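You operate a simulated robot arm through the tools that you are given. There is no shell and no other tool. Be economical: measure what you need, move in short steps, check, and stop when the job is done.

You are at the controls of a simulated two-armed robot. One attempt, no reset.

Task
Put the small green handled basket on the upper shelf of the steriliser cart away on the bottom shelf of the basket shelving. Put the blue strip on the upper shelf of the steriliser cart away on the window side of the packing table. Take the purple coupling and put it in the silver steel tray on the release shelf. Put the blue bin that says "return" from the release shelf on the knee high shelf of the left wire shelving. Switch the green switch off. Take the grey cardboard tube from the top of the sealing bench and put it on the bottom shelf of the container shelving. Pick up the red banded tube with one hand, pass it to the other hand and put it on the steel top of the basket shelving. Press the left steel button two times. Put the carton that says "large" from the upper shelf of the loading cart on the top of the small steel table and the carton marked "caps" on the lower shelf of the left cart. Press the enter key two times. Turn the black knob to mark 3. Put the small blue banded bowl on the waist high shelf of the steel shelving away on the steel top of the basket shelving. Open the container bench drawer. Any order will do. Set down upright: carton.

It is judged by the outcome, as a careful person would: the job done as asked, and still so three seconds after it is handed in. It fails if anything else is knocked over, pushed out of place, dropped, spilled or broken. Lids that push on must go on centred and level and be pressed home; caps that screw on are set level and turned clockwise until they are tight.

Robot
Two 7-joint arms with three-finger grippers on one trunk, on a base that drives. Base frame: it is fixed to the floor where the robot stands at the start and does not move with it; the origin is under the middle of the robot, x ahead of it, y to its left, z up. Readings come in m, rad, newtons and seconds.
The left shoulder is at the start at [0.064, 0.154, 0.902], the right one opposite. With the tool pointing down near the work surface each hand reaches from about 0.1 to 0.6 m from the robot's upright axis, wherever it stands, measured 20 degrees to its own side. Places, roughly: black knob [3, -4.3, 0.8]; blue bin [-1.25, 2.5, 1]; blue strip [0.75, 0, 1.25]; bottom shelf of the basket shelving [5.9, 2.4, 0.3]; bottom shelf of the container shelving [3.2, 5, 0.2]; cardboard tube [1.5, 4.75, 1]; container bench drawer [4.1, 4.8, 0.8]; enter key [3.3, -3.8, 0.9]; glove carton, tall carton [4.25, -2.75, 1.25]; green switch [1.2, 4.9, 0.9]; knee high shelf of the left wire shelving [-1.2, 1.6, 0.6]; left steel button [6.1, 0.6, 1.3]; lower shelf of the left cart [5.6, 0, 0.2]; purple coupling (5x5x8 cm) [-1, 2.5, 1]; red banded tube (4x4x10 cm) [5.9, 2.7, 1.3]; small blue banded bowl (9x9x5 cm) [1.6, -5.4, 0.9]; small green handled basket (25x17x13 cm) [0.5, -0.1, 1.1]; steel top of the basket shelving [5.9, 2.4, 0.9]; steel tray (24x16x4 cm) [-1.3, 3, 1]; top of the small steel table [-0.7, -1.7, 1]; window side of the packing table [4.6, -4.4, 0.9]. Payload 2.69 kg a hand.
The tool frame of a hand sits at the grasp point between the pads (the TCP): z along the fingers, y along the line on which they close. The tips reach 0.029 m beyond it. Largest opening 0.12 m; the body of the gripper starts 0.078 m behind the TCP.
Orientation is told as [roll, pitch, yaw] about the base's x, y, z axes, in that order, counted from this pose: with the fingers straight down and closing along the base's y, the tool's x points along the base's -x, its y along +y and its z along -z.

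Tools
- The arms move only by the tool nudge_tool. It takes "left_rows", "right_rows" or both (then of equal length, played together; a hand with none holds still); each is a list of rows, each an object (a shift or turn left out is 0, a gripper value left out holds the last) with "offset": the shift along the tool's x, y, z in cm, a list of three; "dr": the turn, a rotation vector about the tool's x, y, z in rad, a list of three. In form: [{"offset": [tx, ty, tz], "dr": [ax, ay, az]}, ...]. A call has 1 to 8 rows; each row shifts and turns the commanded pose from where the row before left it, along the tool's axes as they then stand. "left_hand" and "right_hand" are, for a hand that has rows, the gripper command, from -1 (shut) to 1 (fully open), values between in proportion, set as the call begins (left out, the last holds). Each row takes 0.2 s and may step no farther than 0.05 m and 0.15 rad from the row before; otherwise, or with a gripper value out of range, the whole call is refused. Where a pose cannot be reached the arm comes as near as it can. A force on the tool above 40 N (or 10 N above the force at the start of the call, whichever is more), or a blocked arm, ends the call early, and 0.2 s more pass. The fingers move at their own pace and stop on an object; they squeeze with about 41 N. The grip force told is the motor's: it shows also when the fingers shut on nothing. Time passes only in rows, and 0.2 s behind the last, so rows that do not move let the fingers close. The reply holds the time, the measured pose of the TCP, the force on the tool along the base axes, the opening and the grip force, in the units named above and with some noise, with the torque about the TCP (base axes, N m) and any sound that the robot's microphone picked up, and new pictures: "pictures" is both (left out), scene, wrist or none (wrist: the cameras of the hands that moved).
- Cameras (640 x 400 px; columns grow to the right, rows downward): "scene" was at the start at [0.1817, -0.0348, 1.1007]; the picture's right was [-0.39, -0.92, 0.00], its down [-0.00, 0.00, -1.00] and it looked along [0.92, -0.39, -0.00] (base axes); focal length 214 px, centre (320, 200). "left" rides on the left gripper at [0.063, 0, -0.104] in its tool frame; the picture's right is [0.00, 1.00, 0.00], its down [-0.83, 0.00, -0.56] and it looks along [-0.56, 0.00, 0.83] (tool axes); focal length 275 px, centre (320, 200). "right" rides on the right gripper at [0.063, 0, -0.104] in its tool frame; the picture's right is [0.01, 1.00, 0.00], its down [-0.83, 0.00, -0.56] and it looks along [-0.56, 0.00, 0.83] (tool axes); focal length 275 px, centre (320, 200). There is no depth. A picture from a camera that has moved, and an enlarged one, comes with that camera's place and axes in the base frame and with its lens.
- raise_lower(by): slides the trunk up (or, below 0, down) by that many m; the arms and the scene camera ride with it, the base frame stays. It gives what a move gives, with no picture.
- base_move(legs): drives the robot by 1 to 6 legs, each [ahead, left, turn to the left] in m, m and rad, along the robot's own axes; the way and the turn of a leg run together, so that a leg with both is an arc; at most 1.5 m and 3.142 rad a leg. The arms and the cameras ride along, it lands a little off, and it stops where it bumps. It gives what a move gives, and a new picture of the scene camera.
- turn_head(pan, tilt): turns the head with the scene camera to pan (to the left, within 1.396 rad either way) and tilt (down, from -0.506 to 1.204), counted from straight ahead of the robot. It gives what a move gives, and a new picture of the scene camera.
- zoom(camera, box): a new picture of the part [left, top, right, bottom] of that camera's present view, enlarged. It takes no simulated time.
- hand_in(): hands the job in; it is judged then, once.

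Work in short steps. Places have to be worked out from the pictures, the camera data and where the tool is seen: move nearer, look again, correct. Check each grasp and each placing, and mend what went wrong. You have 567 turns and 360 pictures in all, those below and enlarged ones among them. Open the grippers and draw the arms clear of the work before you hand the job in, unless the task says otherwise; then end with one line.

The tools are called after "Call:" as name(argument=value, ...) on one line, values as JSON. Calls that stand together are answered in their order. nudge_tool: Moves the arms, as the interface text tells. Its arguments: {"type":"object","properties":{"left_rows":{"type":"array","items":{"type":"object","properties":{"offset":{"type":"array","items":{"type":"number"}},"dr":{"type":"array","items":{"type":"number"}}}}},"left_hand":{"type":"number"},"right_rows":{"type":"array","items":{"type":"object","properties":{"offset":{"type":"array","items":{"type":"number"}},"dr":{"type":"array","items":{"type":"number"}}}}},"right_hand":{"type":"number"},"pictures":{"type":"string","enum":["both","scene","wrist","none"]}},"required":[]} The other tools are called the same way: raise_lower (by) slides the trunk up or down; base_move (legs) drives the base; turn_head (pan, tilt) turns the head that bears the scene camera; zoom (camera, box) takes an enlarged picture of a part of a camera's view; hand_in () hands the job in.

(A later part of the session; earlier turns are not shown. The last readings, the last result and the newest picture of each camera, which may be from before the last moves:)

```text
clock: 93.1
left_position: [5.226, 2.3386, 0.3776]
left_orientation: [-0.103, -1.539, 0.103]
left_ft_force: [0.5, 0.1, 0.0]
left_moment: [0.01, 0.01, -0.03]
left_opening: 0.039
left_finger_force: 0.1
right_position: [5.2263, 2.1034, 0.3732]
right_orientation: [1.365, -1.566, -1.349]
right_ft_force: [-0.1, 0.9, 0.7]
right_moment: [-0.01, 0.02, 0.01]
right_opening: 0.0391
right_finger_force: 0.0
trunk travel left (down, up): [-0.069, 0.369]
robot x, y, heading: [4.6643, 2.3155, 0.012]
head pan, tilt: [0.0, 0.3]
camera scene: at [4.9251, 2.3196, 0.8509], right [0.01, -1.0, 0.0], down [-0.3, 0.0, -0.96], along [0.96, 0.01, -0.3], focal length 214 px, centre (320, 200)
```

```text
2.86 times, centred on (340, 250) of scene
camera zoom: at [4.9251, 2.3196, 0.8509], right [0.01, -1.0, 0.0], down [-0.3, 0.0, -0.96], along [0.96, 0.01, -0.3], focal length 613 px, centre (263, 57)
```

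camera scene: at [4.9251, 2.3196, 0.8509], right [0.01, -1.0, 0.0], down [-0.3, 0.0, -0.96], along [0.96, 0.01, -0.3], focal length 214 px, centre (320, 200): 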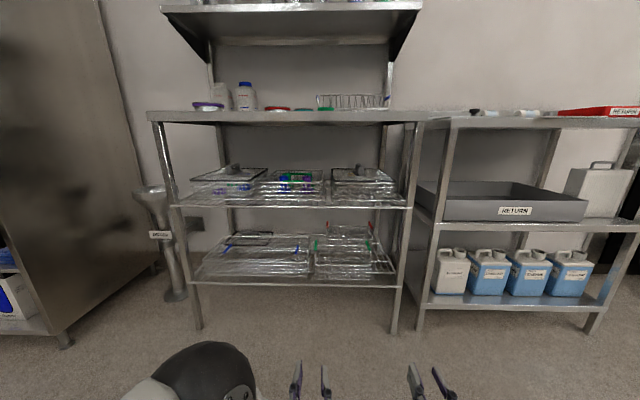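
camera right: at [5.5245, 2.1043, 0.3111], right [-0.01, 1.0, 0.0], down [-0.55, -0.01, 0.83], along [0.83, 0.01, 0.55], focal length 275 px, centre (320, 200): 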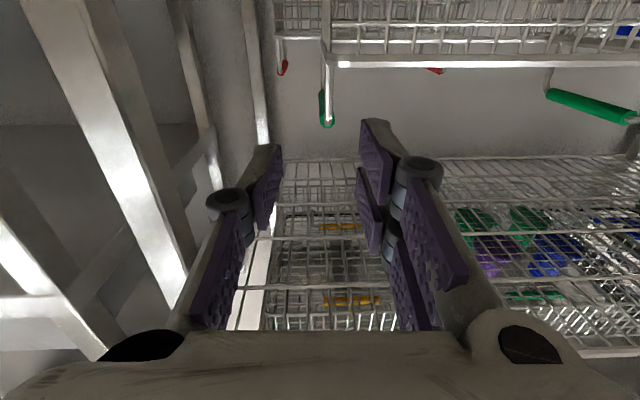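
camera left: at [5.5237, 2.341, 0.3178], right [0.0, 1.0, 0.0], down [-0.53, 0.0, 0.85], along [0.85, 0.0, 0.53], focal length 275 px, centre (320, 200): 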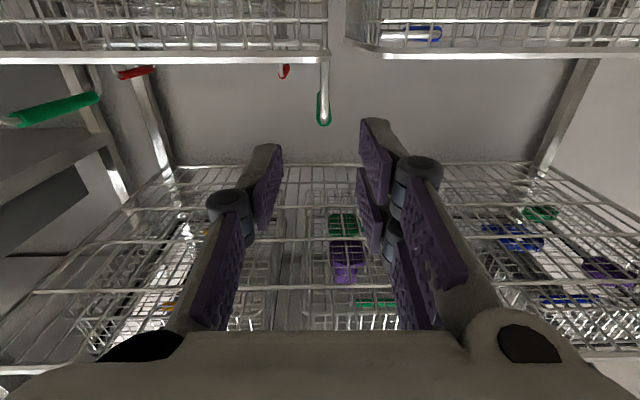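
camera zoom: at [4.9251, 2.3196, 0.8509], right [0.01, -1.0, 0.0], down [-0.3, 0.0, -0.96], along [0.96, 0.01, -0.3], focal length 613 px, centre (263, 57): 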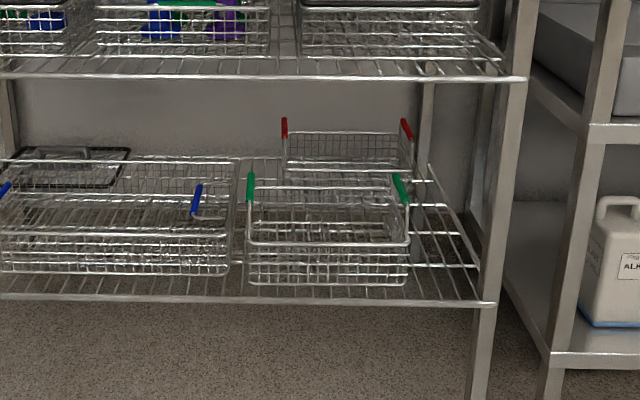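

The basket sits well on the bottom shelf. Next the red banded tube: raise the trunk and look at the upper rack.

Call:
raise_lower(by=0.369)

Call:
turn_head(pan=0.15, tilt=0.15)

Call:
zoom(camera="scene", box=[200, 110, 440, 260])

```text
clock: 96.7
left_position: [5.2269, 2.3382, 0.7469]
left_orientation: [-0.082, -1.542, 0.083]
left_ft_force: [0.3, 0.0, -0.9]
left_moment: [-0.01, 0.0, 0.0]
left_opening: 0.0389
left_finger_force: 0.2
right_position: [5.2382, 2.102, 1.0653]
right_orientation: [-3.139, -0.986, -3.125]
right_ft_force: [-0.2, -0.4, 0.0]
right_moment: [0.03, -0.01, -0.01]
right_opening: 0.0389
right_finger_force: 0.0
trunk travel left (down, up): [-0.438, 0.0]
robot x, y, heading: [4.6639, 2.3173, 0.015]
head pan, tilt: [0.0, 0.3]
```

```text
clock: 97.4
left_position: [5.2265, 2.3388, 0.7464]
left_orientation: [-0.1, -1.542, 0.098]
left_ft_force: [0.2, 0.7, -0.3]
left_moment: [0.0, -0.02, 0.01]
left_opening: 0.039
left_finger_force: 0.0
right_position: [5.2378, 2.1033, 1.0656]
right_orientation: [-3.14, -0.988, -3.124]
right_ft_force: [0.4, 0.3, -0.4]
right_moment: [0.01, 0.03, 0.01]
right_opening: 0.0388
right_finger_force: 0.1
trunk travel left (down, up): [-0.438, 0.0]
robot x, y, heading: [4.6663, 2.3186, 0.007]
head pan, tilt: [0.15, 0.15]
camera scene: at [4.7574, 2.3323, 1.2686], right [0.16, -0.99, 0.0], down [-0.15, -0.02, -0.99], along [0.98, 0.15, -0.15], focal length 214 px, centre (320, 200)
```

scene: 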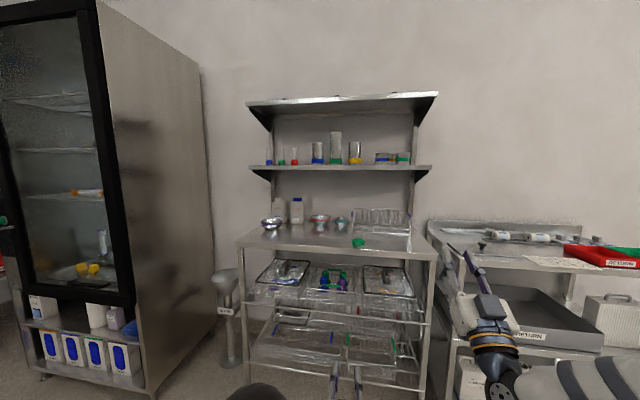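

```text
2.67 times, centred on (320, 185) of scene
camera zoom: at [4.7574, 2.3323, 1.2686], right [0.16, -0.99, 0.0], down [-0.15, -0.02, -0.99], along [0.98, 0.15, -0.15], focal length 572 px, centre (320, 240)
```

zoom: 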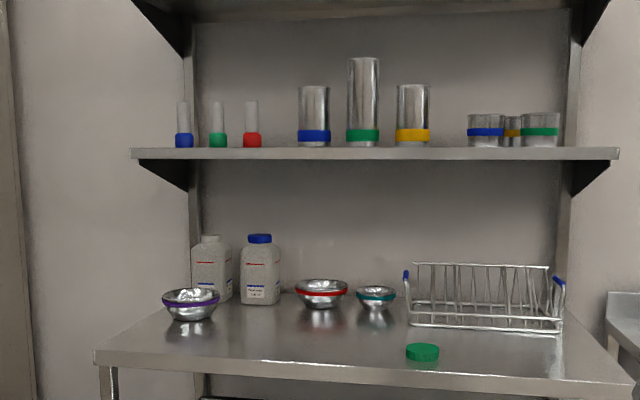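

The red tube: 4 cm red base, ~2 cm body, standing near the shelf front at about [5.95, 2.66], shelf z≈1.28. I raise the left hand and turn the right hand toward pointing left for the later hand-over.

Call:
nudge_tool(left_rows=[{"offset": [-5, 0, 0]}, {"offset": [-5, 0, 0]}, {"offset": [-5, 0, 0]}, {"offset": [-5, 0, 0]}, {"offset": [-5, 0, 0]}, {"offset": [-5, 0, 0]}, {"offset": [-5, 0, 0]}, {"offset": [-5, 0, 0]}], right_rows=[{"dr": [0, 0.146, 0]}, {"dr": [0, 0.146, 0]}, {"dr": [0, 0.146, 0]}, {"dr": [0, 0.146, 0]}, {"dr": [-0.15, 0, 0]}, {"dr": [-0.15, 0, 0]}, {"dr": [-0.15, 0, 0]}, {"dr": [-0.15, 0, 0]}], pictures="none")

Call:
nudge_tool(left_rows=[{"offset": [-5, 0, 0]}, {"offset": [-5, 0, 0]}, {"offset": [-5, 0, 0]}, {"offset": [-5, 0, 0]}, {}, {}, {}], right_rows=[{"dr": [-0.15, 0, 0]}, {"dr": [-0.15, 0, 0]}, {"dr": [-0.15, 0, 0]}, {"dr": [-0.15, 0, 0]}, {"dr": [-0.15, 0, 0]}, {"dr": [-0.15, 0, 0]}, {"dr": [-0.07, 0, 0]}], left_hand=0.4, right_hand=0.4, pictures="scene")

```text
clock: 99.2
left_position: [5.2377, 2.342, 1.1489]
left_orientation: [-0.115, -1.544, 0.113]
left_ft_force: [1.0, 0.0, 0.8]
left_moment: [0.05, 0.0, 0.0]
left_opening: 0.0389
left_finger_force: 0.2
right_position: [5.2376, 2.1035, 1.0675]
right_orientation: [3.123, -1.567, -2.529]
right_ft_force: [0.4, 0.2, 0.0]
right_moment: [0.02, -0.03, -0.01]
right_opening: 0.0387
right_finger_force: 0.0
trunk travel left (down, up): [-0.438, 0.0]
robot x, y, heading: [4.6685, 2.3176, 0.006]
head pan, tilt: [0.15, 0.15]
```

```text
clock: 100.8
left_position: [5.2454, 2.3422, 1.3455]
left_orientation: [-0.112, -1.54, 0.112]
left_ft_force: [0.3, -0.1, 0.6]
left_moment: [0.0, -0.01, 0.01]
left_opening: 0.0841
left_finger_force: 0.1
right_position: [5.1895, 2.1194, 1.0853]
right_orientation: [-2.222, -1.544, -2.534]
right_ft_force: [-0.2, -0.2, 0.4]
right_moment: [0.0, -0.02, 0.01]
right_opening: 0.0839
right_finger_force: 0.1
right hand out of reach, approached as far as the arm can: row 1, 5, 6, 7
trunk travel left (down, up): [-0.438, 0.0]
robot x, y, heading: [4.668, 2.3175, 0.014]
head pan, tilt: [0.15, 0.15]
camera scene: at [4.7576, 2.3324, 1.2686], right [0.16, -0.99, 0.0], down [-0.15, -0.02, -0.99], along [0.98, 0.15, -0.15], focal length 214 px, centre (320, 200)
```

scene: 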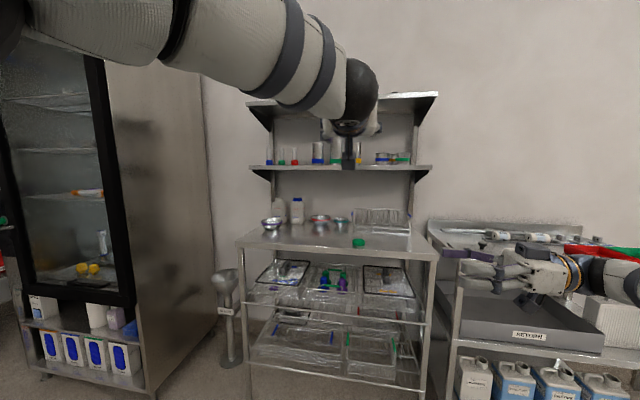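

Right hand now points left. I strafe left 0.31 and forward 0.4, then use the left wrist camera.

Call:
base_move(legs=[[0, 0.31, 0], [0.4, 0, -0.01]])

Call:
zoom(camera="left", box=[0, 0, 640, 400])

```text
clock: 105.8
left_position: [5.6445, 2.6439, 1.3474]
left_orientation: [-0.108, -1.541, 0.098]
left_ft_force: [0.0, 0.1, -1.0]
left_moment: [-0.02, -0.02, 0.02]
left_opening: 0.084
left_finger_force: 0.1
right_position: [5.5882, 2.4223, 1.0867]
right_orientation: [-2.224, -1.541, -2.548]
right_ft_force: [-0.1, -0.4, -0.3]
right_moment: [0.01, 0.0, 0.03]
right_opening: 0.0841
right_finger_force: 0.0
trunk travel left (down, up): [-0.438, 0.0]
robot x, y, heading: [5.063, 2.6225, -0.002]
head pan, tilt: [0.15, 0.15]
camera scene: at [5.157, 2.6404, 1.2687], right [0.15, -0.99, 0.0], down [-0.15, -0.02, -0.99], along [0.98, 0.14, -0.15], focal length 214 px, centre (320, 200)
```

scene: 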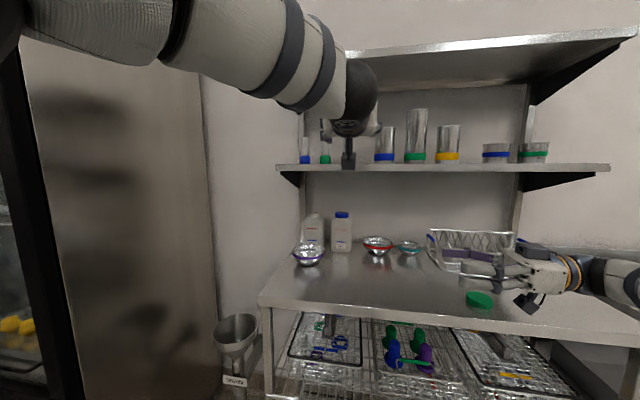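

```text
1.00 times, centred on (320, 200) of left (not enlarged: the box is as wide or as high as the picture)
camera zoom: at [5.5387, 2.6453, 1.2863], right [0.01, 1.0, 0.0], down [-0.53, 0.0, 0.85], along [0.85, -0.01, 0.53], focal length 275 px, centre (320, 200)
```

zoom: 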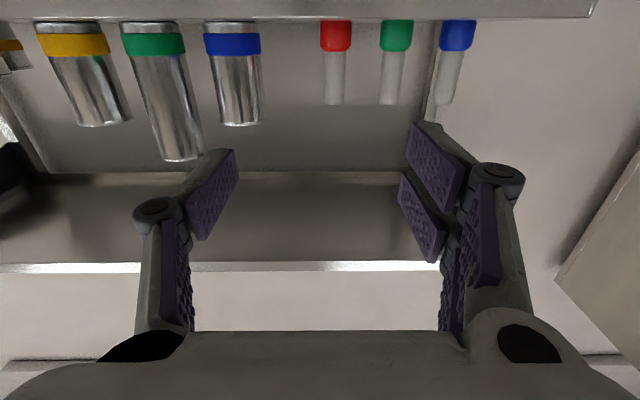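

Red tube: x≈5.944, y≈2.661, z 1.278–1.378. I set opening 6 cm, align y/z and extend the arm 17 cm.

Call:
nudge_tool(left_rows=[{"offset": [-0.8, 1.7, 0]}, {"offset": [0, 0, 4.5]}, {"offset": [0, 0, 4.5]}, {"offset": [0, 0, 4.5]}, {"offset": [0, 0, 4]}], left_hand=0.0, pictures="wrist")

```text
clock: 107.0
left_position: [5.7499, 2.6745, 1.339]
left_orientation: [-0.078, -1.541, 0.067]
left_ft_force: [-0.1, -0.1, -0.4]
left_moment: [0.0, -0.03, -0.06]
left_opening: 0.0598
left_finger_force: 0.0
left hand out of reach, approached as far as the arm can: row 4, 5
right_position: [5.5867, 2.4211, 1.0862]
right_orientation: [-2.238, -1.54, -2.533]
right_ft_force: [-0.5, 0.0, -0.1]
right_moment: [0.03, -0.01, 0.01]
right_opening: 0.0839
right_finger_force: 0.1
trunk travel left (down, up): [-0.438, 0.0]
robot x, y, heading: [5.0655, 2.6313, -0.006]
head pan, tilt: [0.15, 0.15]
camera left: at [5.6442, 2.6749, 1.2795], right [0.01, 1.0, 0.0], down [-0.53, 0.0, 0.85], along [0.85, -0.01, 0.53], focal length 275 px, centre (320, 200)
```

left: 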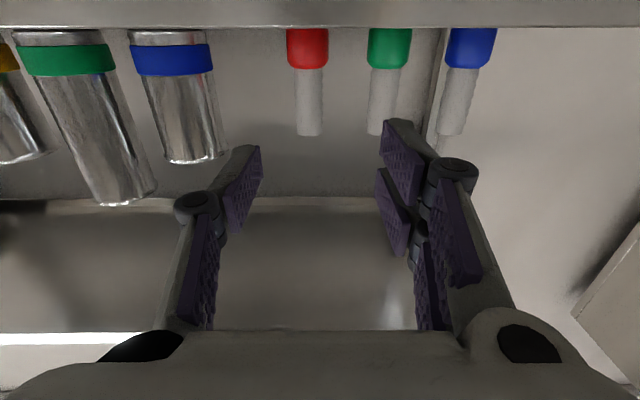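

The arm reaches its limit here; I draw back and use the base for the rest.

Call:
nudge_tool(left_rows=[{"offset": [0, 0, -4.5]}, {"offset": [0, 0, -4.5]}, {}], pictures="none")

```text
clock: 107.8
left_position: [5.6611, 2.6741, 1.3432]
left_orientation: [-0.113, -1.542, 0.106]
left_ft_force: [-0.8, 0.6, 0.4]
left_moment: [-0.02, 0.0, 0.0]
left_opening: 0.0599
left_finger_force: 0.0
right_position: [5.5865, 2.4228, 1.0854]
right_orientation: [-2.245, -1.542, -2.53]
right_ft_force: [0.1, -0.8, 0.2]
right_moment: [0.01, 0.0, -0.04]
right_opening: 0.0841
right_finger_force: 0.1
trunk travel left (down, up): [-0.438, 0.0]
robot x, y, heading: [5.0678, 2.6261, -0.003]
head pan, tilt: [0.15, 0.15]
```

Call:
nudge_tool(left_rows=[{"offset": [-1.2, -1.3, 0]}, {}], right_rows=[{"offset": [-4, 0, 0]}, {"offset": [-4, 0, 0]}], pictures="none")

Call:
base_move(legs=[[0.12, 0, 0]])

```text
clock: 108.4
left_position: [5.6599, 2.6617, 1.3558]
left_orientation: [-0.116, -1.542, 0.106]
left_ft_force: [-0.8, -0.9, 0.5]
left_moment: [0.03, 0.02, -0.02]
left_opening: 0.0603
left_finger_force: 0.0
right_position: [5.5834, 2.4223, 1.1671]
right_orientation: [-2.214, -1.541, -2.556]
right_ft_force: [-0.4, -0.1, -0.3]
right_moment: [-0.04, 0.02, 0.02]
right_opening: 0.0838
right_finger_force: 0.1
trunk travel left (down, up): [-0.438, 0.0]
robot x, y, heading: [5.068, 2.6272, -0.008]
head pan, tilt: [0.15, 0.15]
```

```text
clock: 109.7
left_position: [5.7791, 2.661, 1.3559]
left_orientation: [-0.113, -1.541, 0.104]
left_ft_force: [0.5, 0.7, -1.2]
left_moment: [0.01, -0.01, -0.03]
left_opening: 0.0599
left_finger_force: 0.0
right_position: [5.7039, 2.4216, 1.1662]
right_orientation: [-2.218, -1.541, -2.557]
right_ft_force: [0.3, 0.8, -0.2]
right_moment: [0.03, 0.0, 0.02]
right_opening: 0.084
right_finger_force: 0.1
trunk travel left (down, up): [-0.438, 0.0]
robot x, y, heading: [5.1826, 2.6267, -0.004]
head pan, tilt: [0.15, 0.15]
camera scene: at [5.2762, 2.64, 1.2687], right [0.15, -0.99, 0.0], down [-0.15, -0.02, -0.99], along [0.98, 0.14, -0.15], focal length 214 px, centre (320, 200)
```

scene: 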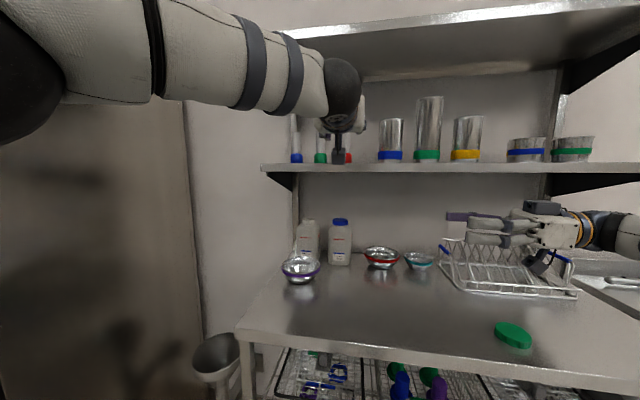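

No bump. Forward another 8.5 cm, then extend the arm 7.5 cm.

Call:
base_move(legs=[[0.085, 0, 0]])

Call:
nudge_tool(left_rows=[{"offset": [0, 0, 2.5]}, {"offset": [0, 0, 2.5]}, {"offset": [0, 0, 2.3]}, {}], pictures="wrist")

```text
clock: 110.8
left_position: [5.864, 2.6615, 1.354]
left_orientation: [-0.112, -1.541, 0.103]
left_ft_force: [0.4, 0.1, -0.8]
left_moment: [-0.01, -0.03, 0.01]
left_opening: 0.06
left_finger_force: 0.0
right_position: [5.7886, 2.421, 1.1667]
right_orientation: [-2.219, -1.542, -2.553]
right_ft_force: [0.9, -0.2, -0.2]
right_moment: [0.03, 0.03, 0.01]
right_opening: 0.0839
right_finger_force: 0.0
trunk travel left (down, up): [-0.438, 0.0]
robot x, y, heading: [5.268, 2.6275, -0.005]
head pan, tilt: [0.15, 0.15]
camera scene: at [5.3608, 2.6397, 1.2687], right [0.15, -0.99, 0.0], down [-0.15, -0.02, -0.99], along [0.98, 0.14, -0.15], focal length 214 px, centre (320, 200)
```

scene: 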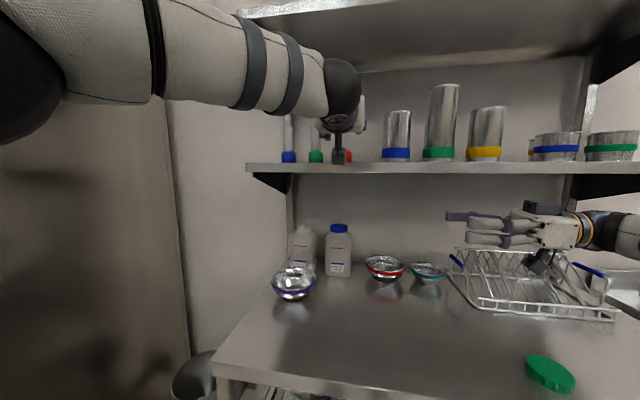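

```text
clock: 111.8
left_position: [5.9371, 2.6603, 1.3528]
left_orientation: [-0.117, -1.542, 0.107]
left_ft_force: [-1.0, -0.2, -0.1]
left_moment: [-0.04, 0.01, 0.04]
left_opening: 0.0599
left_finger_force: 0.1
right_position: [5.7873, 2.421, 1.1671]
right_orientation: [-2.212, -1.54, -2.56]
right_ft_force: [0.7, 0.1, 0.2]
right_moment: [-0.01, -0.03, 0.04]
right_opening: 0.0839
right_finger_force: 0.1
trunk travel left (down, up): [-0.438, 0.0]
robot x, y, heading: [5.2681, 2.6215, 0.001]
head pan, tilt: [0.15, 0.15]
camera left: at [5.8315, 2.6625, 1.2922], right [0.01, 1.0, 0.0], down [-0.53, 0.0, 0.85], along [0.85, -0.01, 0.53], focal length 275 px, centre (320, 200)
```

left: 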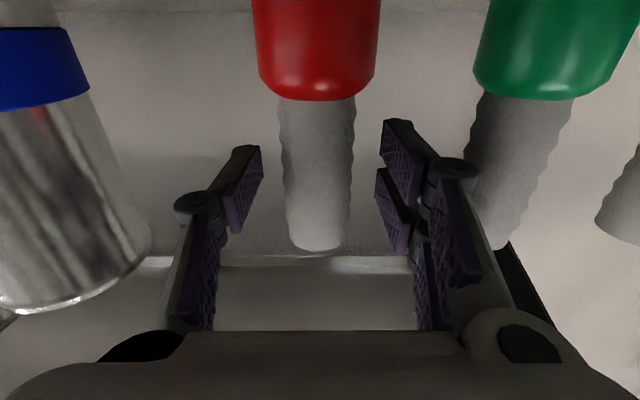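

The tube stands centred between the pads; I close the left hand.

Call:
nudge_tool(left_rows=[{}, {}, {}], left_hand=-1, pictures="none")

Call:
nudge_tool(left_rows=[{"offset": [-1, 0, 0]}, {"offset": [-1.5, 0, 0]}], pictures="wrist")

```text
clock: 112.5
left_position: [5.9364, 2.6613, 1.3526]
left_orientation: [-0.111, -1.54, 0.1]
left_ft_force: [-0.3, -0.1, 0.0]
left_moment: [0.02, 0.02, 0.01]
left_opening: 0.0257
left_finger_force: 40.7
right_position: [5.7877, 2.4202, 1.1652]
right_orientation: [-2.218, -1.542, -2.554]
right_ft_force: [-0.2, 0.3, 0.0]
right_moment: [-0.02, -0.03, 0.01]
right_opening: 0.0837
right_finger_force: 0.1
trunk travel left (down, up): [-0.438, 0.0]
robot x, y, heading: [5.2663, 2.6261, -0.003]
head pan, tilt: [0.15, 0.15]
```

```text
clock: 113.2
left_position: [5.9353, 2.666, 1.3623]
left_orientation: [-0.119, -1.541, 0.112]
left_ft_force: [-0.4, -0.3, -1.4]
left_moment: [0.0, 0.02, -0.02]
left_opening: 0.0258
left_finger_force: 40.9
left hand out of reach, approached as far as the arm can: row 1, 2
right_position: [5.7877, 2.4201, 1.1665]
right_orientation: [-2.22, -1.54, -2.552]
right_ft_force: [0.2, 0.2, -0.3]
right_moment: [0.03, 0.02, 0.0]
right_opening: 0.084
right_finger_force: 0.1
trunk travel left (down, up): [-0.438, 0.0]
robot x, y, heading: [5.265, 2.625, -0.006]
head pan, tilt: [0.15, 0.15]
camera left: at [5.8291, 2.6671, 1.3032], right [0.01, 1.0, 0.0], down [-0.53, 0.0, 0.85], along [0.85, -0.01, 0.53], focal length 275 px, centre (320, 200)
```

left: 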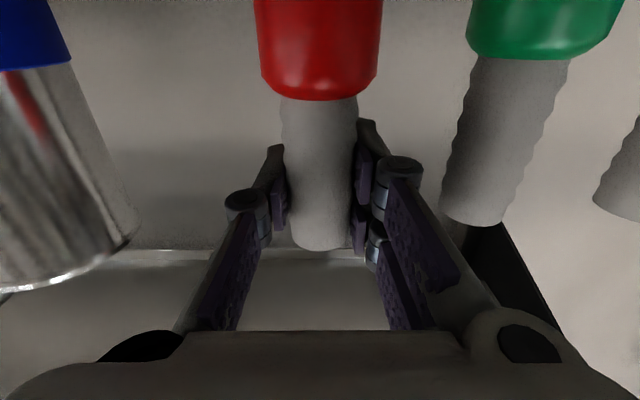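

Held at 2.6 cm and about 1 cm off the shelf. I back the base out 0.35 m.

Call:
base_move(legs=[[-0.35, 0, 0]])

Call:
nudge_tool(left_rows=[{"offset": [4, -2, -4]}, {"offset": [4, -2, -4]}, {"offset": [0, -2, -3]}], pictures="both")

```text
clock: 115.4
left_position: [5.5827, 2.6669, 1.3632]
left_orientation: [-0.112, -1.541, 0.106]
left_ft_force: [0.0, 1.1, -0.3]
left_moment: [0.01, 0.0, 0.01]
left_opening: 0.026
left_finger_force: 40.9
right_position: [5.4363, 2.424, 1.1662]
right_orientation: [-2.218, -1.542, -2.551]
right_ft_force: [0.2, 0.0, 0.0]
right_moment: [-0.04, -0.03, -0.01]
right_opening: 0.084
right_finger_force: 0.1
trunk travel left (down, up): [-0.438, 0.0]
robot x, y, heading: [4.9143, 2.6249, -0.0]
head pan, tilt: [0.15, 0.15]
camera scene: at [5.008, 2.6407, 1.2686], right [0.15, -0.99, 0.0], down [-0.15, -0.02, -0.99], along [0.98, 0.15, -0.15], focal length 214 px, centre (320, 200)
```

scene: 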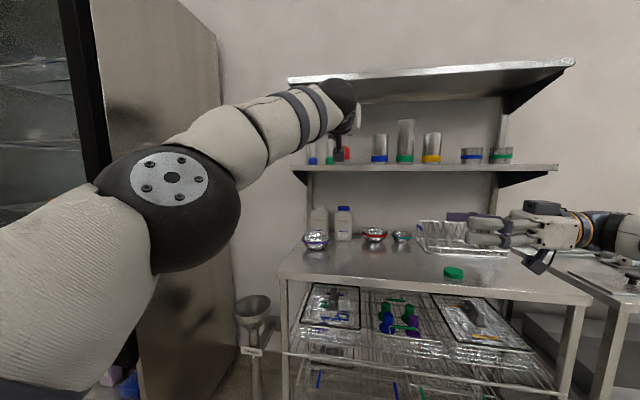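

```text
refused: row 1 steps farther than a row can; nothing moved
```

I bring the tube to an open place in front of me, and align the right hand a little lower, still 12 cm away.

Call:
nudge_tool(left_rows=[{"offset": [2.5, -2, -2.5]}, {"offset": [2.5, -2, -2.5]}, {"offset": [2.5, -2, -2.5]}, {"offset": [2.5, -2, -2.5]}], right_rows=[{"offset": [-2.3, -1.6, 0]}, {"offset": [-2.3, -1.6, 0]}, {"offset": [-2.2, -1.5, 0]}, {"offset": [0, 0, 2]}], pictures="both")

```text
clock: 116.4
left_position: [5.4767, 2.5878, 1.2669]
left_orientation: [-0.122, -1.544, 0.116]
left_ft_force: [0.3, -0.3, -1.1]
left_moment: [-0.01, 0.0, 0.02]
left_opening: 0.0259
left_finger_force: 41.6
right_position: [5.4377, 2.4383, 1.1961]
right_orientation: [-2.227, -1.542, -2.541]
right_ft_force: [0.6, -0.1, -0.1]
right_moment: [0.0, 0.0, -0.03]
right_opening: 0.084
right_finger_force: 0.1
right hand out of reach, approached as far as the arm can: row 1, 2, 3
trunk travel left (down, up): [-0.438, 0.0]
robot x, y, heading: [4.9166, 2.6265, -0.001]
head pan, tilt: [0.15, 0.15]
camera scene: at [5.0077, 2.6406, 1.2687], right [0.15, -0.99, 0.0], down [-0.15, -0.02, -0.99], along [0.98, 0.15, -0.15], focal length 214 px, centre (320, 200)
camera right: at [5.4316, 2.3369, 1.1307], right [-1.0, 0.06, -0.03], down [-0.06, -0.57, 0.82], along [0.03, 0.82, 0.57], focal length 275 px, centre (320, 200)
camera left: at [5.3716, 2.5887, 1.2065], right [0.01, 1.0, 0.0], down [-0.53, 0.0, 0.85], along [0.85, -0.01, 0.53], focal length 275 px, centre (320, 200)
```

scene: 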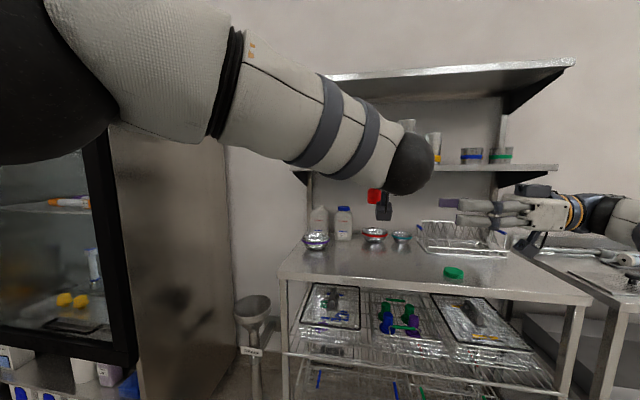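
right: 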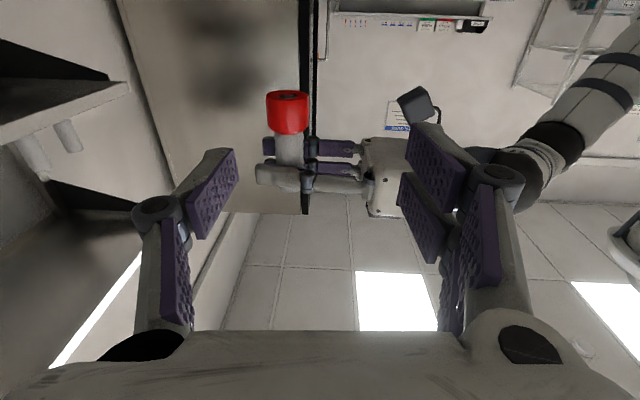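
left: 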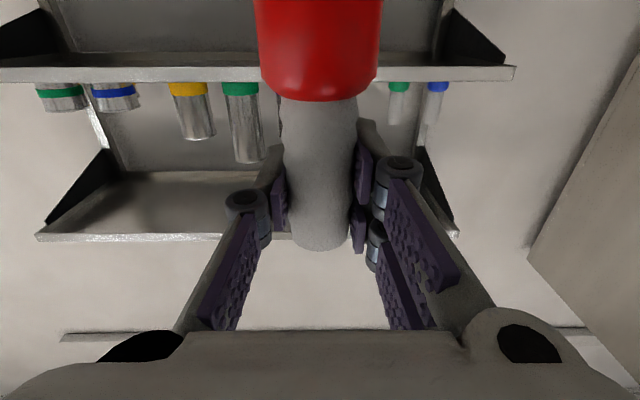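

The right hand is height-limited, so I lower both: right to z≈1.16, left to z≈1.19 and x≈5.44.

Call:
nudge_tool(left_rows=[{"offset": [3.8, 0, -2]}, {"offset": [3.8, 0, -1.9]}, {"offset": [0, -2.5, 0]}, {"offset": [0, -2.5, 0]}], right_rows=[{"offset": [3.5, 0, 0]}, {}, {}, {}], pictures="wrist")

```text
clock: 117.4
left_position: [5.4363, 2.537, 1.1922]
left_orientation: [-0.111, -1.543, 0.105]
left_ft_force: [0.0, 0.8, -1.7]
left_moment: [0.0, -0.02, 0.01]
left_opening: 0.026
left_finger_force: 40.9
right_position: [5.4381, 2.4388, 1.16]
right_orientation: [-2.229, -1.541, -2.538]
right_ft_force: [-0.6, 0.4, 0.2]
right_moment: [0.0, 0.01, 0.02]
right_opening: 0.0839
right_finger_force: 0.1
trunk travel left (down, up): [-0.438, 0.0]
robot x, y, heading: [4.9172, 2.6256, -0.003]
head pan, tilt: [0.15, 0.15]
camera right: at [5.4334, 2.3375, 1.0947], right [-1.0, 0.06, -0.03], down [-0.06, -0.57, 0.82], along [0.03, 0.82, 0.57], focal length 275 px, centre (320, 200)
camera left: at [5.3317, 2.5392, 1.1313], right [0.01, 1.0, 0.0], down [-0.53, 0.0, 0.85], along [0.85, -0.01, 0.53], focal length 275 px, centre (320, 200)
```

right: 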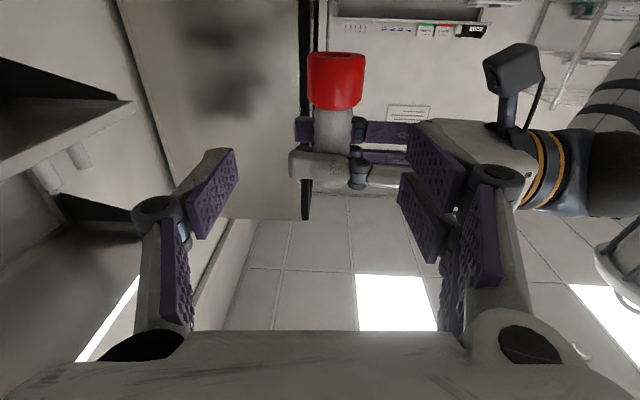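
left: 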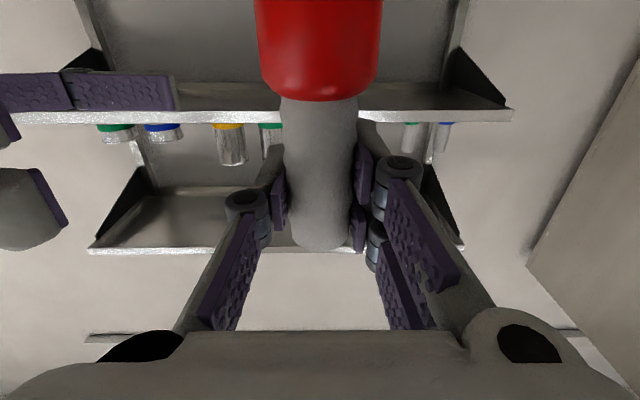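

Band height ≈3.3 cm, the free body below the left pads suits the right hand at 2.6–2.9 cm lower. I advance the right hand onto the tube.

Call:
nudge_tool(right_rows=[{"offset": [0, 0.8, 2]}, {"offset": [0, 0, 2.6]}, {"offset": [0, 0, 2.6]}, {"offset": [0, 0, 2.5]}], right_hand=0.1, pictures="wrist")

Call:
zoom(camera="left", box=[0, 0, 640, 400])

```text
clock: 118.4
left_position: [5.4386, 2.5413, 1.1916]
left_orientation: [-0.118, -1.542, 0.119]
left_ft_force: [3.8, 14.9, -1.7]
left_moment: [0.26, 0.08, -0.72]
left_opening: 0.0262
left_finger_force: 40.8
right_position: [5.4357, 2.5372, 1.1619]
right_orientation: [-2.229, -1.541, -2.541]
right_ft_force: [-4.0, -15.3, 1.6]
right_moment: [0.17, -0.19, 0.67]
right_opening: 0.0718
right_finger_force: 3.9
trunk travel left (down, up): [-0.438, 0.0]
robot x, y, heading: [4.9184, 2.6256, -0.001]
head pan, tilt: [0.15, 0.15]
camera right: at [5.4302, 2.4339, 1.0965], right [-1.0, 0.06, -0.03], down [-0.06, -0.57, 0.82], along [0.03, 0.82, 0.57], focal length 275 px, centre (320, 200)
```

right: 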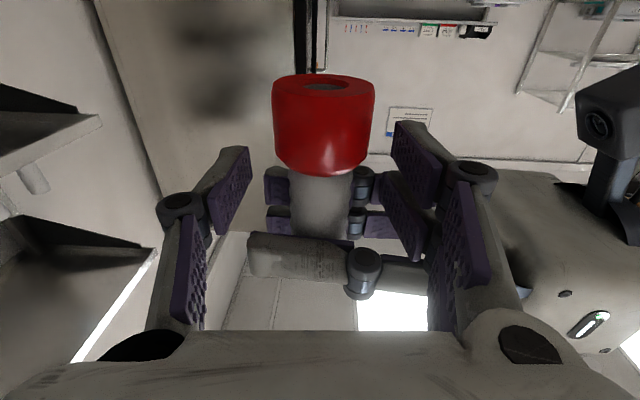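

```text
1.00 times, centred on (320, 200) of left (not enlarged: the box is as wide or as high as the picture)
camera zoom: at [5.3327, 2.5415, 1.1314], right [0.0, 1.0, 0.0], down [-0.53, 0.0, 0.85], along [0.85, 0.0, 0.53], focal length 275 px, centre (320, 200)
```

zoom: 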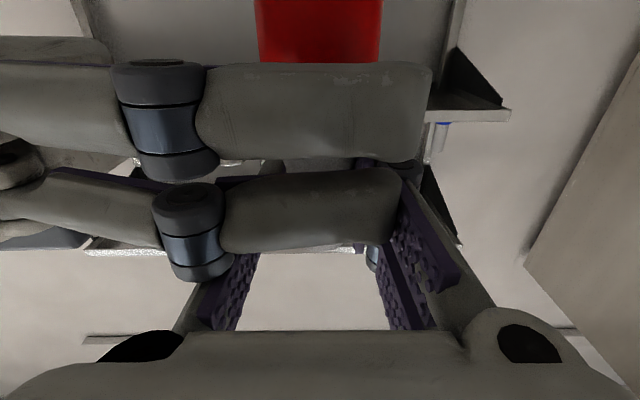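

The right hand's double-finger side touches the left fingers. Better: the right hand takes the red base lower down. I retreat, lower 1.9 cm and re-approach.

Call:
nudge_tool(right_rows=[{"offset": [0, 0, -3]}, {"offset": [0, 0, -3]}, {"offset": [1.85, 0, 0]}, {"offset": [0, 0, 2]}, {"offset": [0, 0, 2]}, {"offset": [0, 0, 2]}], right_hand=0.25, pictures="wrist")

Call:
zoom(camera="left", box=[0, 0, 640, 400])

```text
clock: 119.8
left_position: [5.4374, 2.539, 1.1917]
left_orientation: [-0.119, -1.544, 0.112]
left_ft_force: [-0.3, 0.4, -0.7]
left_moment: [0.03, -0.02, 0.0]
left_opening: 0.0258
left_finger_force: 40.6
right_position: [5.4368, 2.5378, 1.1419]
right_orientation: [-2.218, -1.541, -2.55]
right_ft_force: [0.7, 0.5, 0.4]
right_moment: [0.0, 0.04, 0.0]
right_opening: 0.0749
right_finger_force: 0.0
trunk travel left (down, up): [-0.438, 0.0]
robot x, y, heading: [4.9164, 2.6251, -0.003]
head pan, tilt: [0.15, 0.15]
camera right: at [5.4309, 2.4359, 1.0774], right [-1.0, 0.06, -0.03], down [-0.06, -0.57, 0.82], along [0.03, 0.82, 0.57], focal length 275 px, centre (320, 200)
```

right: 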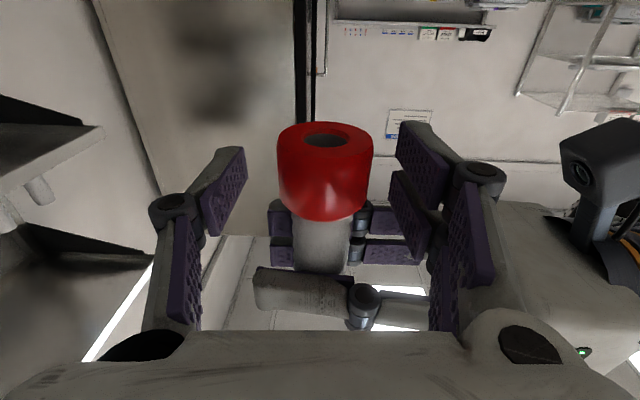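

```text
1.00 times, centred on (320, 200) of left (not enlarged: the box is as wide or as high as the picture)
camera zoom: at [5.3318, 2.5398, 1.1312], right [0.01, 1.0, 0.0], down [-0.53, 0.0, 0.85], along [0.85, -0.01, 0.53], focal length 275 px, centre (320, 200)
```

zoom: 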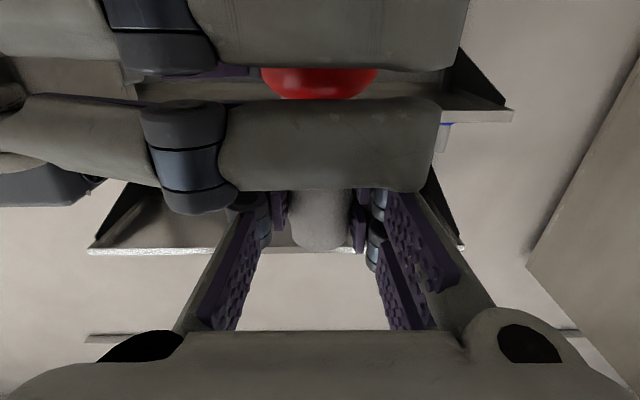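

No contact; the red base is between the right pads. I close the right hand.

Call:
nudge_tool(right_rows=[{}, {}, {}], right_hand=-1, pictures="wrist")

```text
clock: 120.6
left_position: [5.4365, 2.5401, 1.1923]
left_orientation: [-0.129, -1.542, 0.123]
left_ft_force: [16.5, 0.0, -1.5]
left_moment: [-0.03, -0.88, 0.02]
left_opening: 0.0258
left_finger_force: 40.4
right_position: [5.436, 2.5383, 1.1431]
right_orientation: [-2.217, -1.541, -2.551]
right_ft_force: [-15.8, -1.4, 0.3]
right_moment: [0.09, 0.09, 0.02]
right_opening: 0.0368
right_finger_force: 41.1
trunk travel left (down, up): [-0.438, 0.0]
robot x, y, heading: [4.9158, 2.6261, 0.001]
head pan, tilt: [0.15, 0.15]
camera right: at [5.4304, 2.436, 1.0777], right [-1.0, 0.05, -0.03], down [-0.05, -0.57, 0.82], along [0.03, 0.82, 0.57], focal length 275 px, centre (320, 200)
```

right: 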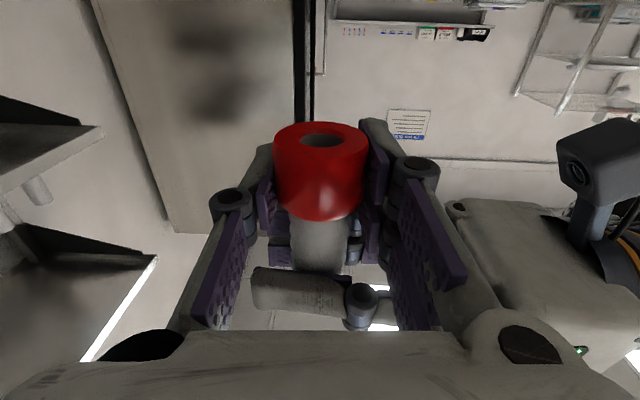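

Right holds the base (3.7 cm, 41 N). I open the left hand and draw it back.

Call:
nudge_tool(left_rows=[{}, {}, {"offset": [0, 0, -3]}, {"offset": [0, 0, -4]}, {"offset": [0, 0, -4]}], left_hand=0.1, pictures="both")

```text
clock: 121.8
left_position: [5.3264, 2.5395, 1.1935]
left_orientation: [-0.076, -1.539, 0.067]
left_ft_force: [-0.4, 0.3, 1.0]
left_moment: [-0.02, -0.02, 0.03]
left_opening: 0.0662
left_finger_force: 0.2
right_position: [5.4352, 2.5375, 1.1432]
right_orientation: [-2.215, -1.542, -2.557]
right_ft_force: [-0.3, -0.1, -0.7]
right_moment: [-0.02, 0.03, -0.03]
right_opening: 0.0368
right_finger_force: 40.9
trunk travel left (down, up): [-0.438, 0.0]
robot x, y, heading: [4.9151, 2.626, -0.001]
head pan, tilt: [0.15, 0.15]
camera scene: at [5.0026, 2.6557, 1.2775], right [0.31, -0.95, 0.0], down [-0.05, -0.02, -1.0], along [0.95, 0.31, -0.05], focal length 214 px, centre (320, 200)
camera left: at [5.2213, 2.5405, 1.1336], right [0.01, 1.0, 0.0], down [-0.53, 0.0, 0.85], along [0.85, -0.01, 0.53], focal length 275 px, centre (320, 200)
```

scene: 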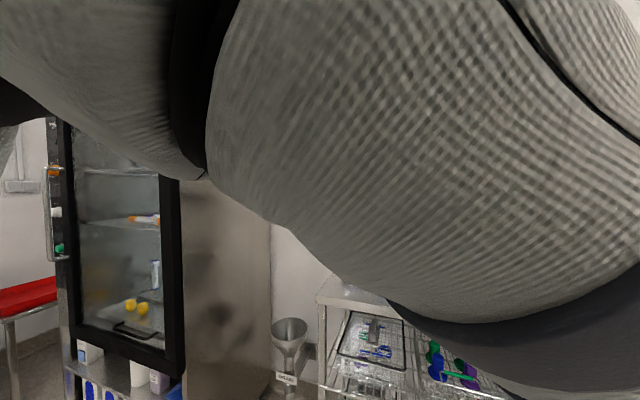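
left: 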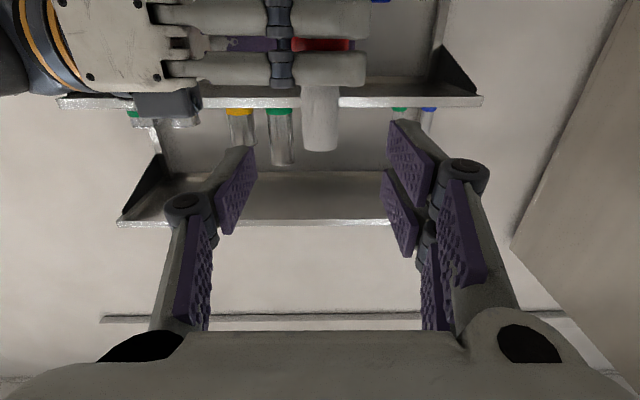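

Hand-over done. I move the left hand out to the side and lower, and begin yawing the right hand back to face forward.

Call:
nudge_tool(left_rows=[{"offset": [0, 4, 2]}, {"offset": [0, 4, 2]}, {"offset": [4, 2, 0]}, {"offset": [4, 2, 0]}, {"offset": [4, 2, 0]}, {"offset": [4, 2, 0]}, {"offset": [4, 2, 0]}], right_rows=[{"dr": [0, 0, 0]}, {"dr": [0.15, 0, 0]}, {"dr": [0.15, 0, 0]}, {"dr": [0.15, 0, 0]}, {"dr": [0.15, 0, 0]}, {"dr": [0.15, 0, 0]}, {"dr": [0.15, 0, 0]}], pictures="scene")

```text
clock: 123.4
left_position: [5.3637, 2.7203, 0.9928]
left_orientation: [-0.139, -1.54, 0.129]
left_ft_force: [0.6, -0.8, -0.6]
left_moment: [-0.01, 0.01, 0.03]
left_opening: 0.0663
left_finger_force: 0.1
right_position: [5.4366, 2.5394, 1.1422]
right_orientation: [-2.946, -1.54, -2.456]
right_ft_force: [0.3, 0.2, -0.3]
right_moment: [0.03, -0.01, 0.02]
right_opening: 0.0366
right_finger_force: 41.1
right hand out of reach, approached as far as the arm can: row 6, 7
trunk travel left (down, up): [-0.438, 0.0]
robot x, y, heading: [4.9143, 2.6225, -0.006]
head pan, tilt: [0.15, 0.15]
camera scene: at [5.0089, 2.6409, 1.2685], right [0.15, -0.99, 0.0], down [-0.15, -0.02, -0.99], along [0.98, 0.15, -0.15], focal length 214 px, centre (320, 200)
```

scene: 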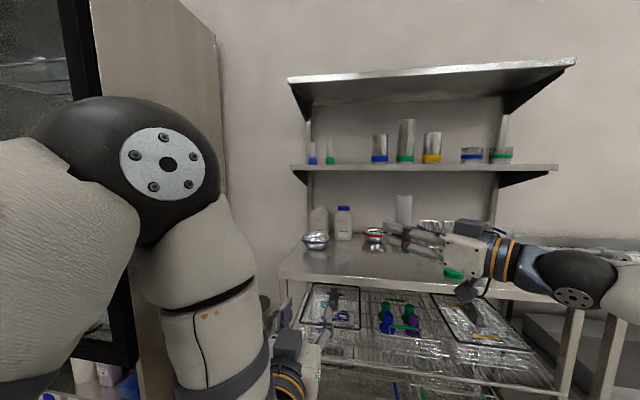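

The right arm hits a limit at this place; I shift it right 10 cm, lower 6 cm, then yaw on.

Call:
nudge_tool(right_rows=[{"offset": [3, -2.1, -2.6]}, {"offset": [3, -2.1, -2.6]}, {"offset": [0, -2.1, -2.5]}, {"dr": [0.15, 0, 0]}, {"dr": [0.15, 0, 0]}, {"dr": [0.15, 0, 0]}, {"dr": [0.15, 0, 0]}, {"dr": [0.15, 0, 0]}], pictures="wrist")

```text
clock: 125.2
left_position: [5.3632, 2.72, 0.9931]
left_orientation: [-0.125, -1.541, 0.117]
left_ft_force: [0.2, 0.3, 0.1]
left_moment: [-0.02, -0.03, -0.02]
left_opening: 0.0659
left_finger_force: 0.1
right_position: [5.4373, 2.4384, 1.0811]
right_orientation: [2.613, -1.543, -2.484]
right_ft_force: [-0.7, 1.2, -0.4]
right_moment: [-0.01, -0.01, -0.01]
right_opening: 0.0365
right_finger_force: 41.3
trunk travel left (down, up): [-0.438, 0.0]
robot x, y, heading: [4.9205, 2.6252, -0.002]
head pan, tilt: [0.15, 0.15]
camera right: at [5.3345, 2.4278, 1.0149], right [-0.13, 0.99, 0.01], down [-0.57, -0.08, 0.82], along [0.81, 0.1, 0.58], focal length 275 px, centre (320, 200)
```

right: 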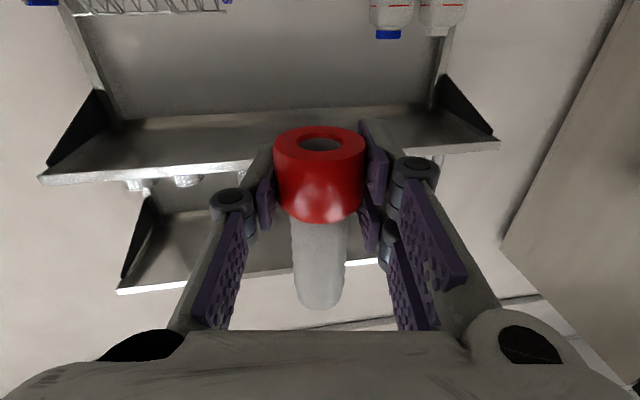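

Right hand faces forward with the tube upright. Table edge is at x≈5.685; I drive forward 0.29 m to stand the tube ~5 cm in from the edge at y≈2.44.

Call:
base_move(legs=[[0.29, 0, 0]])

Call:
nudge_tool(right_rows=[{"offset": [3, 0, 0]}, {"offset": [3, 0, 0]}, {"offset": [3, 0, 0]}, {"offset": [3, 0, 0]}], pictures="both")

```text
clock: 127.2
left_position: [5.6532, 2.7187, 0.9942]
left_orientation: [-0.113, -1.54, 0.104]
left_ft_force: [0.9, -0.7, -0.1]
left_moment: [0.01, -0.02, -0.02]
left_opening: 0.066
left_finger_force: 0.0
right_position: [5.7276, 2.4384, 1.0809]
right_orientation: [2.593, -1.537, -2.462]
right_ft_force: [0.6, -0.1, -1.5]
right_moment: [-0.03, 0.0, 0.01]
right_opening: 0.0365
right_finger_force: 40.9
trunk travel left (down, up): [-0.438, 0.0]
robot x, y, heading: [5.2036, 2.6273, -0.002]
head pan, tilt: [0.15, 0.15]
camera scene: at [5.2976, 2.6405, 1.2686], right [0.15, -0.99, 0.0], down [-0.15, -0.02, -0.99], along [0.98, 0.15, -0.15], focal length 214 px, centre (320, 200)
```

scene: 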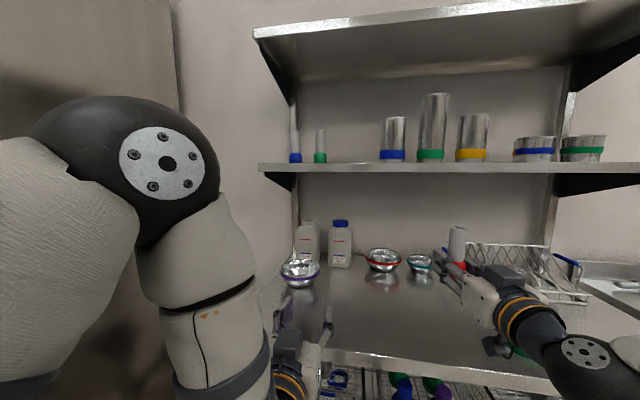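

```text
clock: 128.2
left_position: [5.6526, 2.719, 0.9944]
left_orientation: [-0.12, -1.541, 0.113]
left_ft_force: [0.4, 0.1, -0.8]
left_moment: [0.01, 0.03, -0.02]
left_opening: 0.066
left_finger_force: 0.0
right_position: [5.7288, 2.4408, 0.9614]
right_orientation: [2.595, -1.537, -2.464]
right_ft_force: [0.7, 0.7, 0.6]
right_moment: [0.0, 0.0, 0.0]
right_opening: 0.0366
right_finger_force: 41.5
trunk travel left (down, up): [-0.438, 0.0]
robot x, y, heading: [5.2066, 2.6238, -0.002]
head pan, tilt: [0.15, 0.15]
camera scene: at [5.2974, 2.6407, 1.2686], right [0.15, -0.99, 0.0], down [-0.15, -0.02, -0.99], along [0.98, 0.15, -0.15], focal length 214 px, centre (320, 200)
camera right: at [5.6262, 2.4299, 0.8947], right [-0.13, 0.99, 0.01], down [-0.57, -0.09, 0.82], along [0.81, 0.1, 0.58], focal length 275 px, centre (320, 200)
```

scene: 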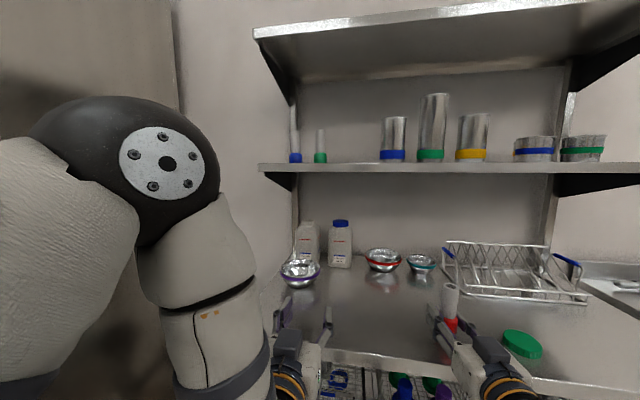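
right: 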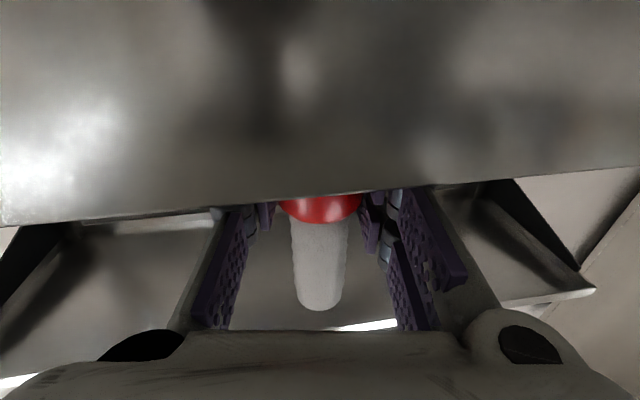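

Tube is ~6 cm inside the edge. I lower slowly to contact.

Call:
nudge_tool(right_rows=[{"offset": [0.8, 0, 0]}, {"offset": [0.8, 0, 0]}, {"offset": [0.5, 0, 0]}], pictures="none")

Call:
nudge_tool(right_rows=[{"offset": [0.4, 0, 0]}, {"offset": [0.4, 0, 0]}, {"offset": [0.3, 0, 0]}], pictures="scene")

```text
clock: 129.0
left_position: [5.652, 2.7193, 0.9959]
left_orientation: [-0.12, -1.543, 0.113]
left_ft_force: [-0.9, -0.5, -0.3]
left_moment: [0.05, -0.01, 0.01]
left_opening: 0.0658
left_finger_force: 0.0
right_position: [5.7293, 2.442, 0.9456]
right_orientation: [2.696, -1.53, -2.565]
right_ft_force: [-1.8, -3.9, 12.2]
right_moment: [0.15, 0.87, 0.35]
right_opening: 0.0367
right_finger_force: 41.5
trunk travel left (down, up): [-0.438, 0.0]
robot x, y, heading: [5.2071, 2.6272, -0.0]
head pan, tilt: [0.15, 0.15]
```

```text
clock: 129.6
left_position: [5.6496, 2.7181, 0.9945]
left_orientation: [-0.124, -1.545, 0.117]
left_ft_force: [0.3, 0.4, 0.1]
left_moment: [0.02, -0.02, -0.04]
left_opening: 0.0659
left_finger_force: 0.0
right_position: [5.7295, 2.4416, 0.9447]
right_orientation: [2.772, -1.51, -2.642]
right_ft_force: [-11.9, -5.0, 25.1]
right_moment: [0.29, 1.96, 0.69]
right_opening: 0.0366
right_finger_force: 41.3
trunk travel left (down, up): [-0.438, 0.0]
robot x, y, heading: [5.2063, 2.6244, 0.001]
head pan, tilt: [0.15, 0.15]
stopped in row 2 (right hand): the force on the tool passed its limit at 43 N (the readings are from after the stop); the commanded pose is now the measured one
camera scene: at [5.2934, 2.6402, 1.2689], right [0.15, -0.99, 0.0], down [-0.15, -0.02, -0.99], along [0.98, 0.15, -0.15], focal length 214 px, centre (320, 200)
```

scene: 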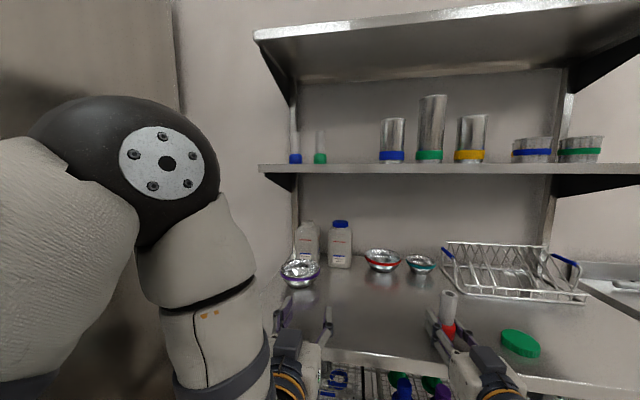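

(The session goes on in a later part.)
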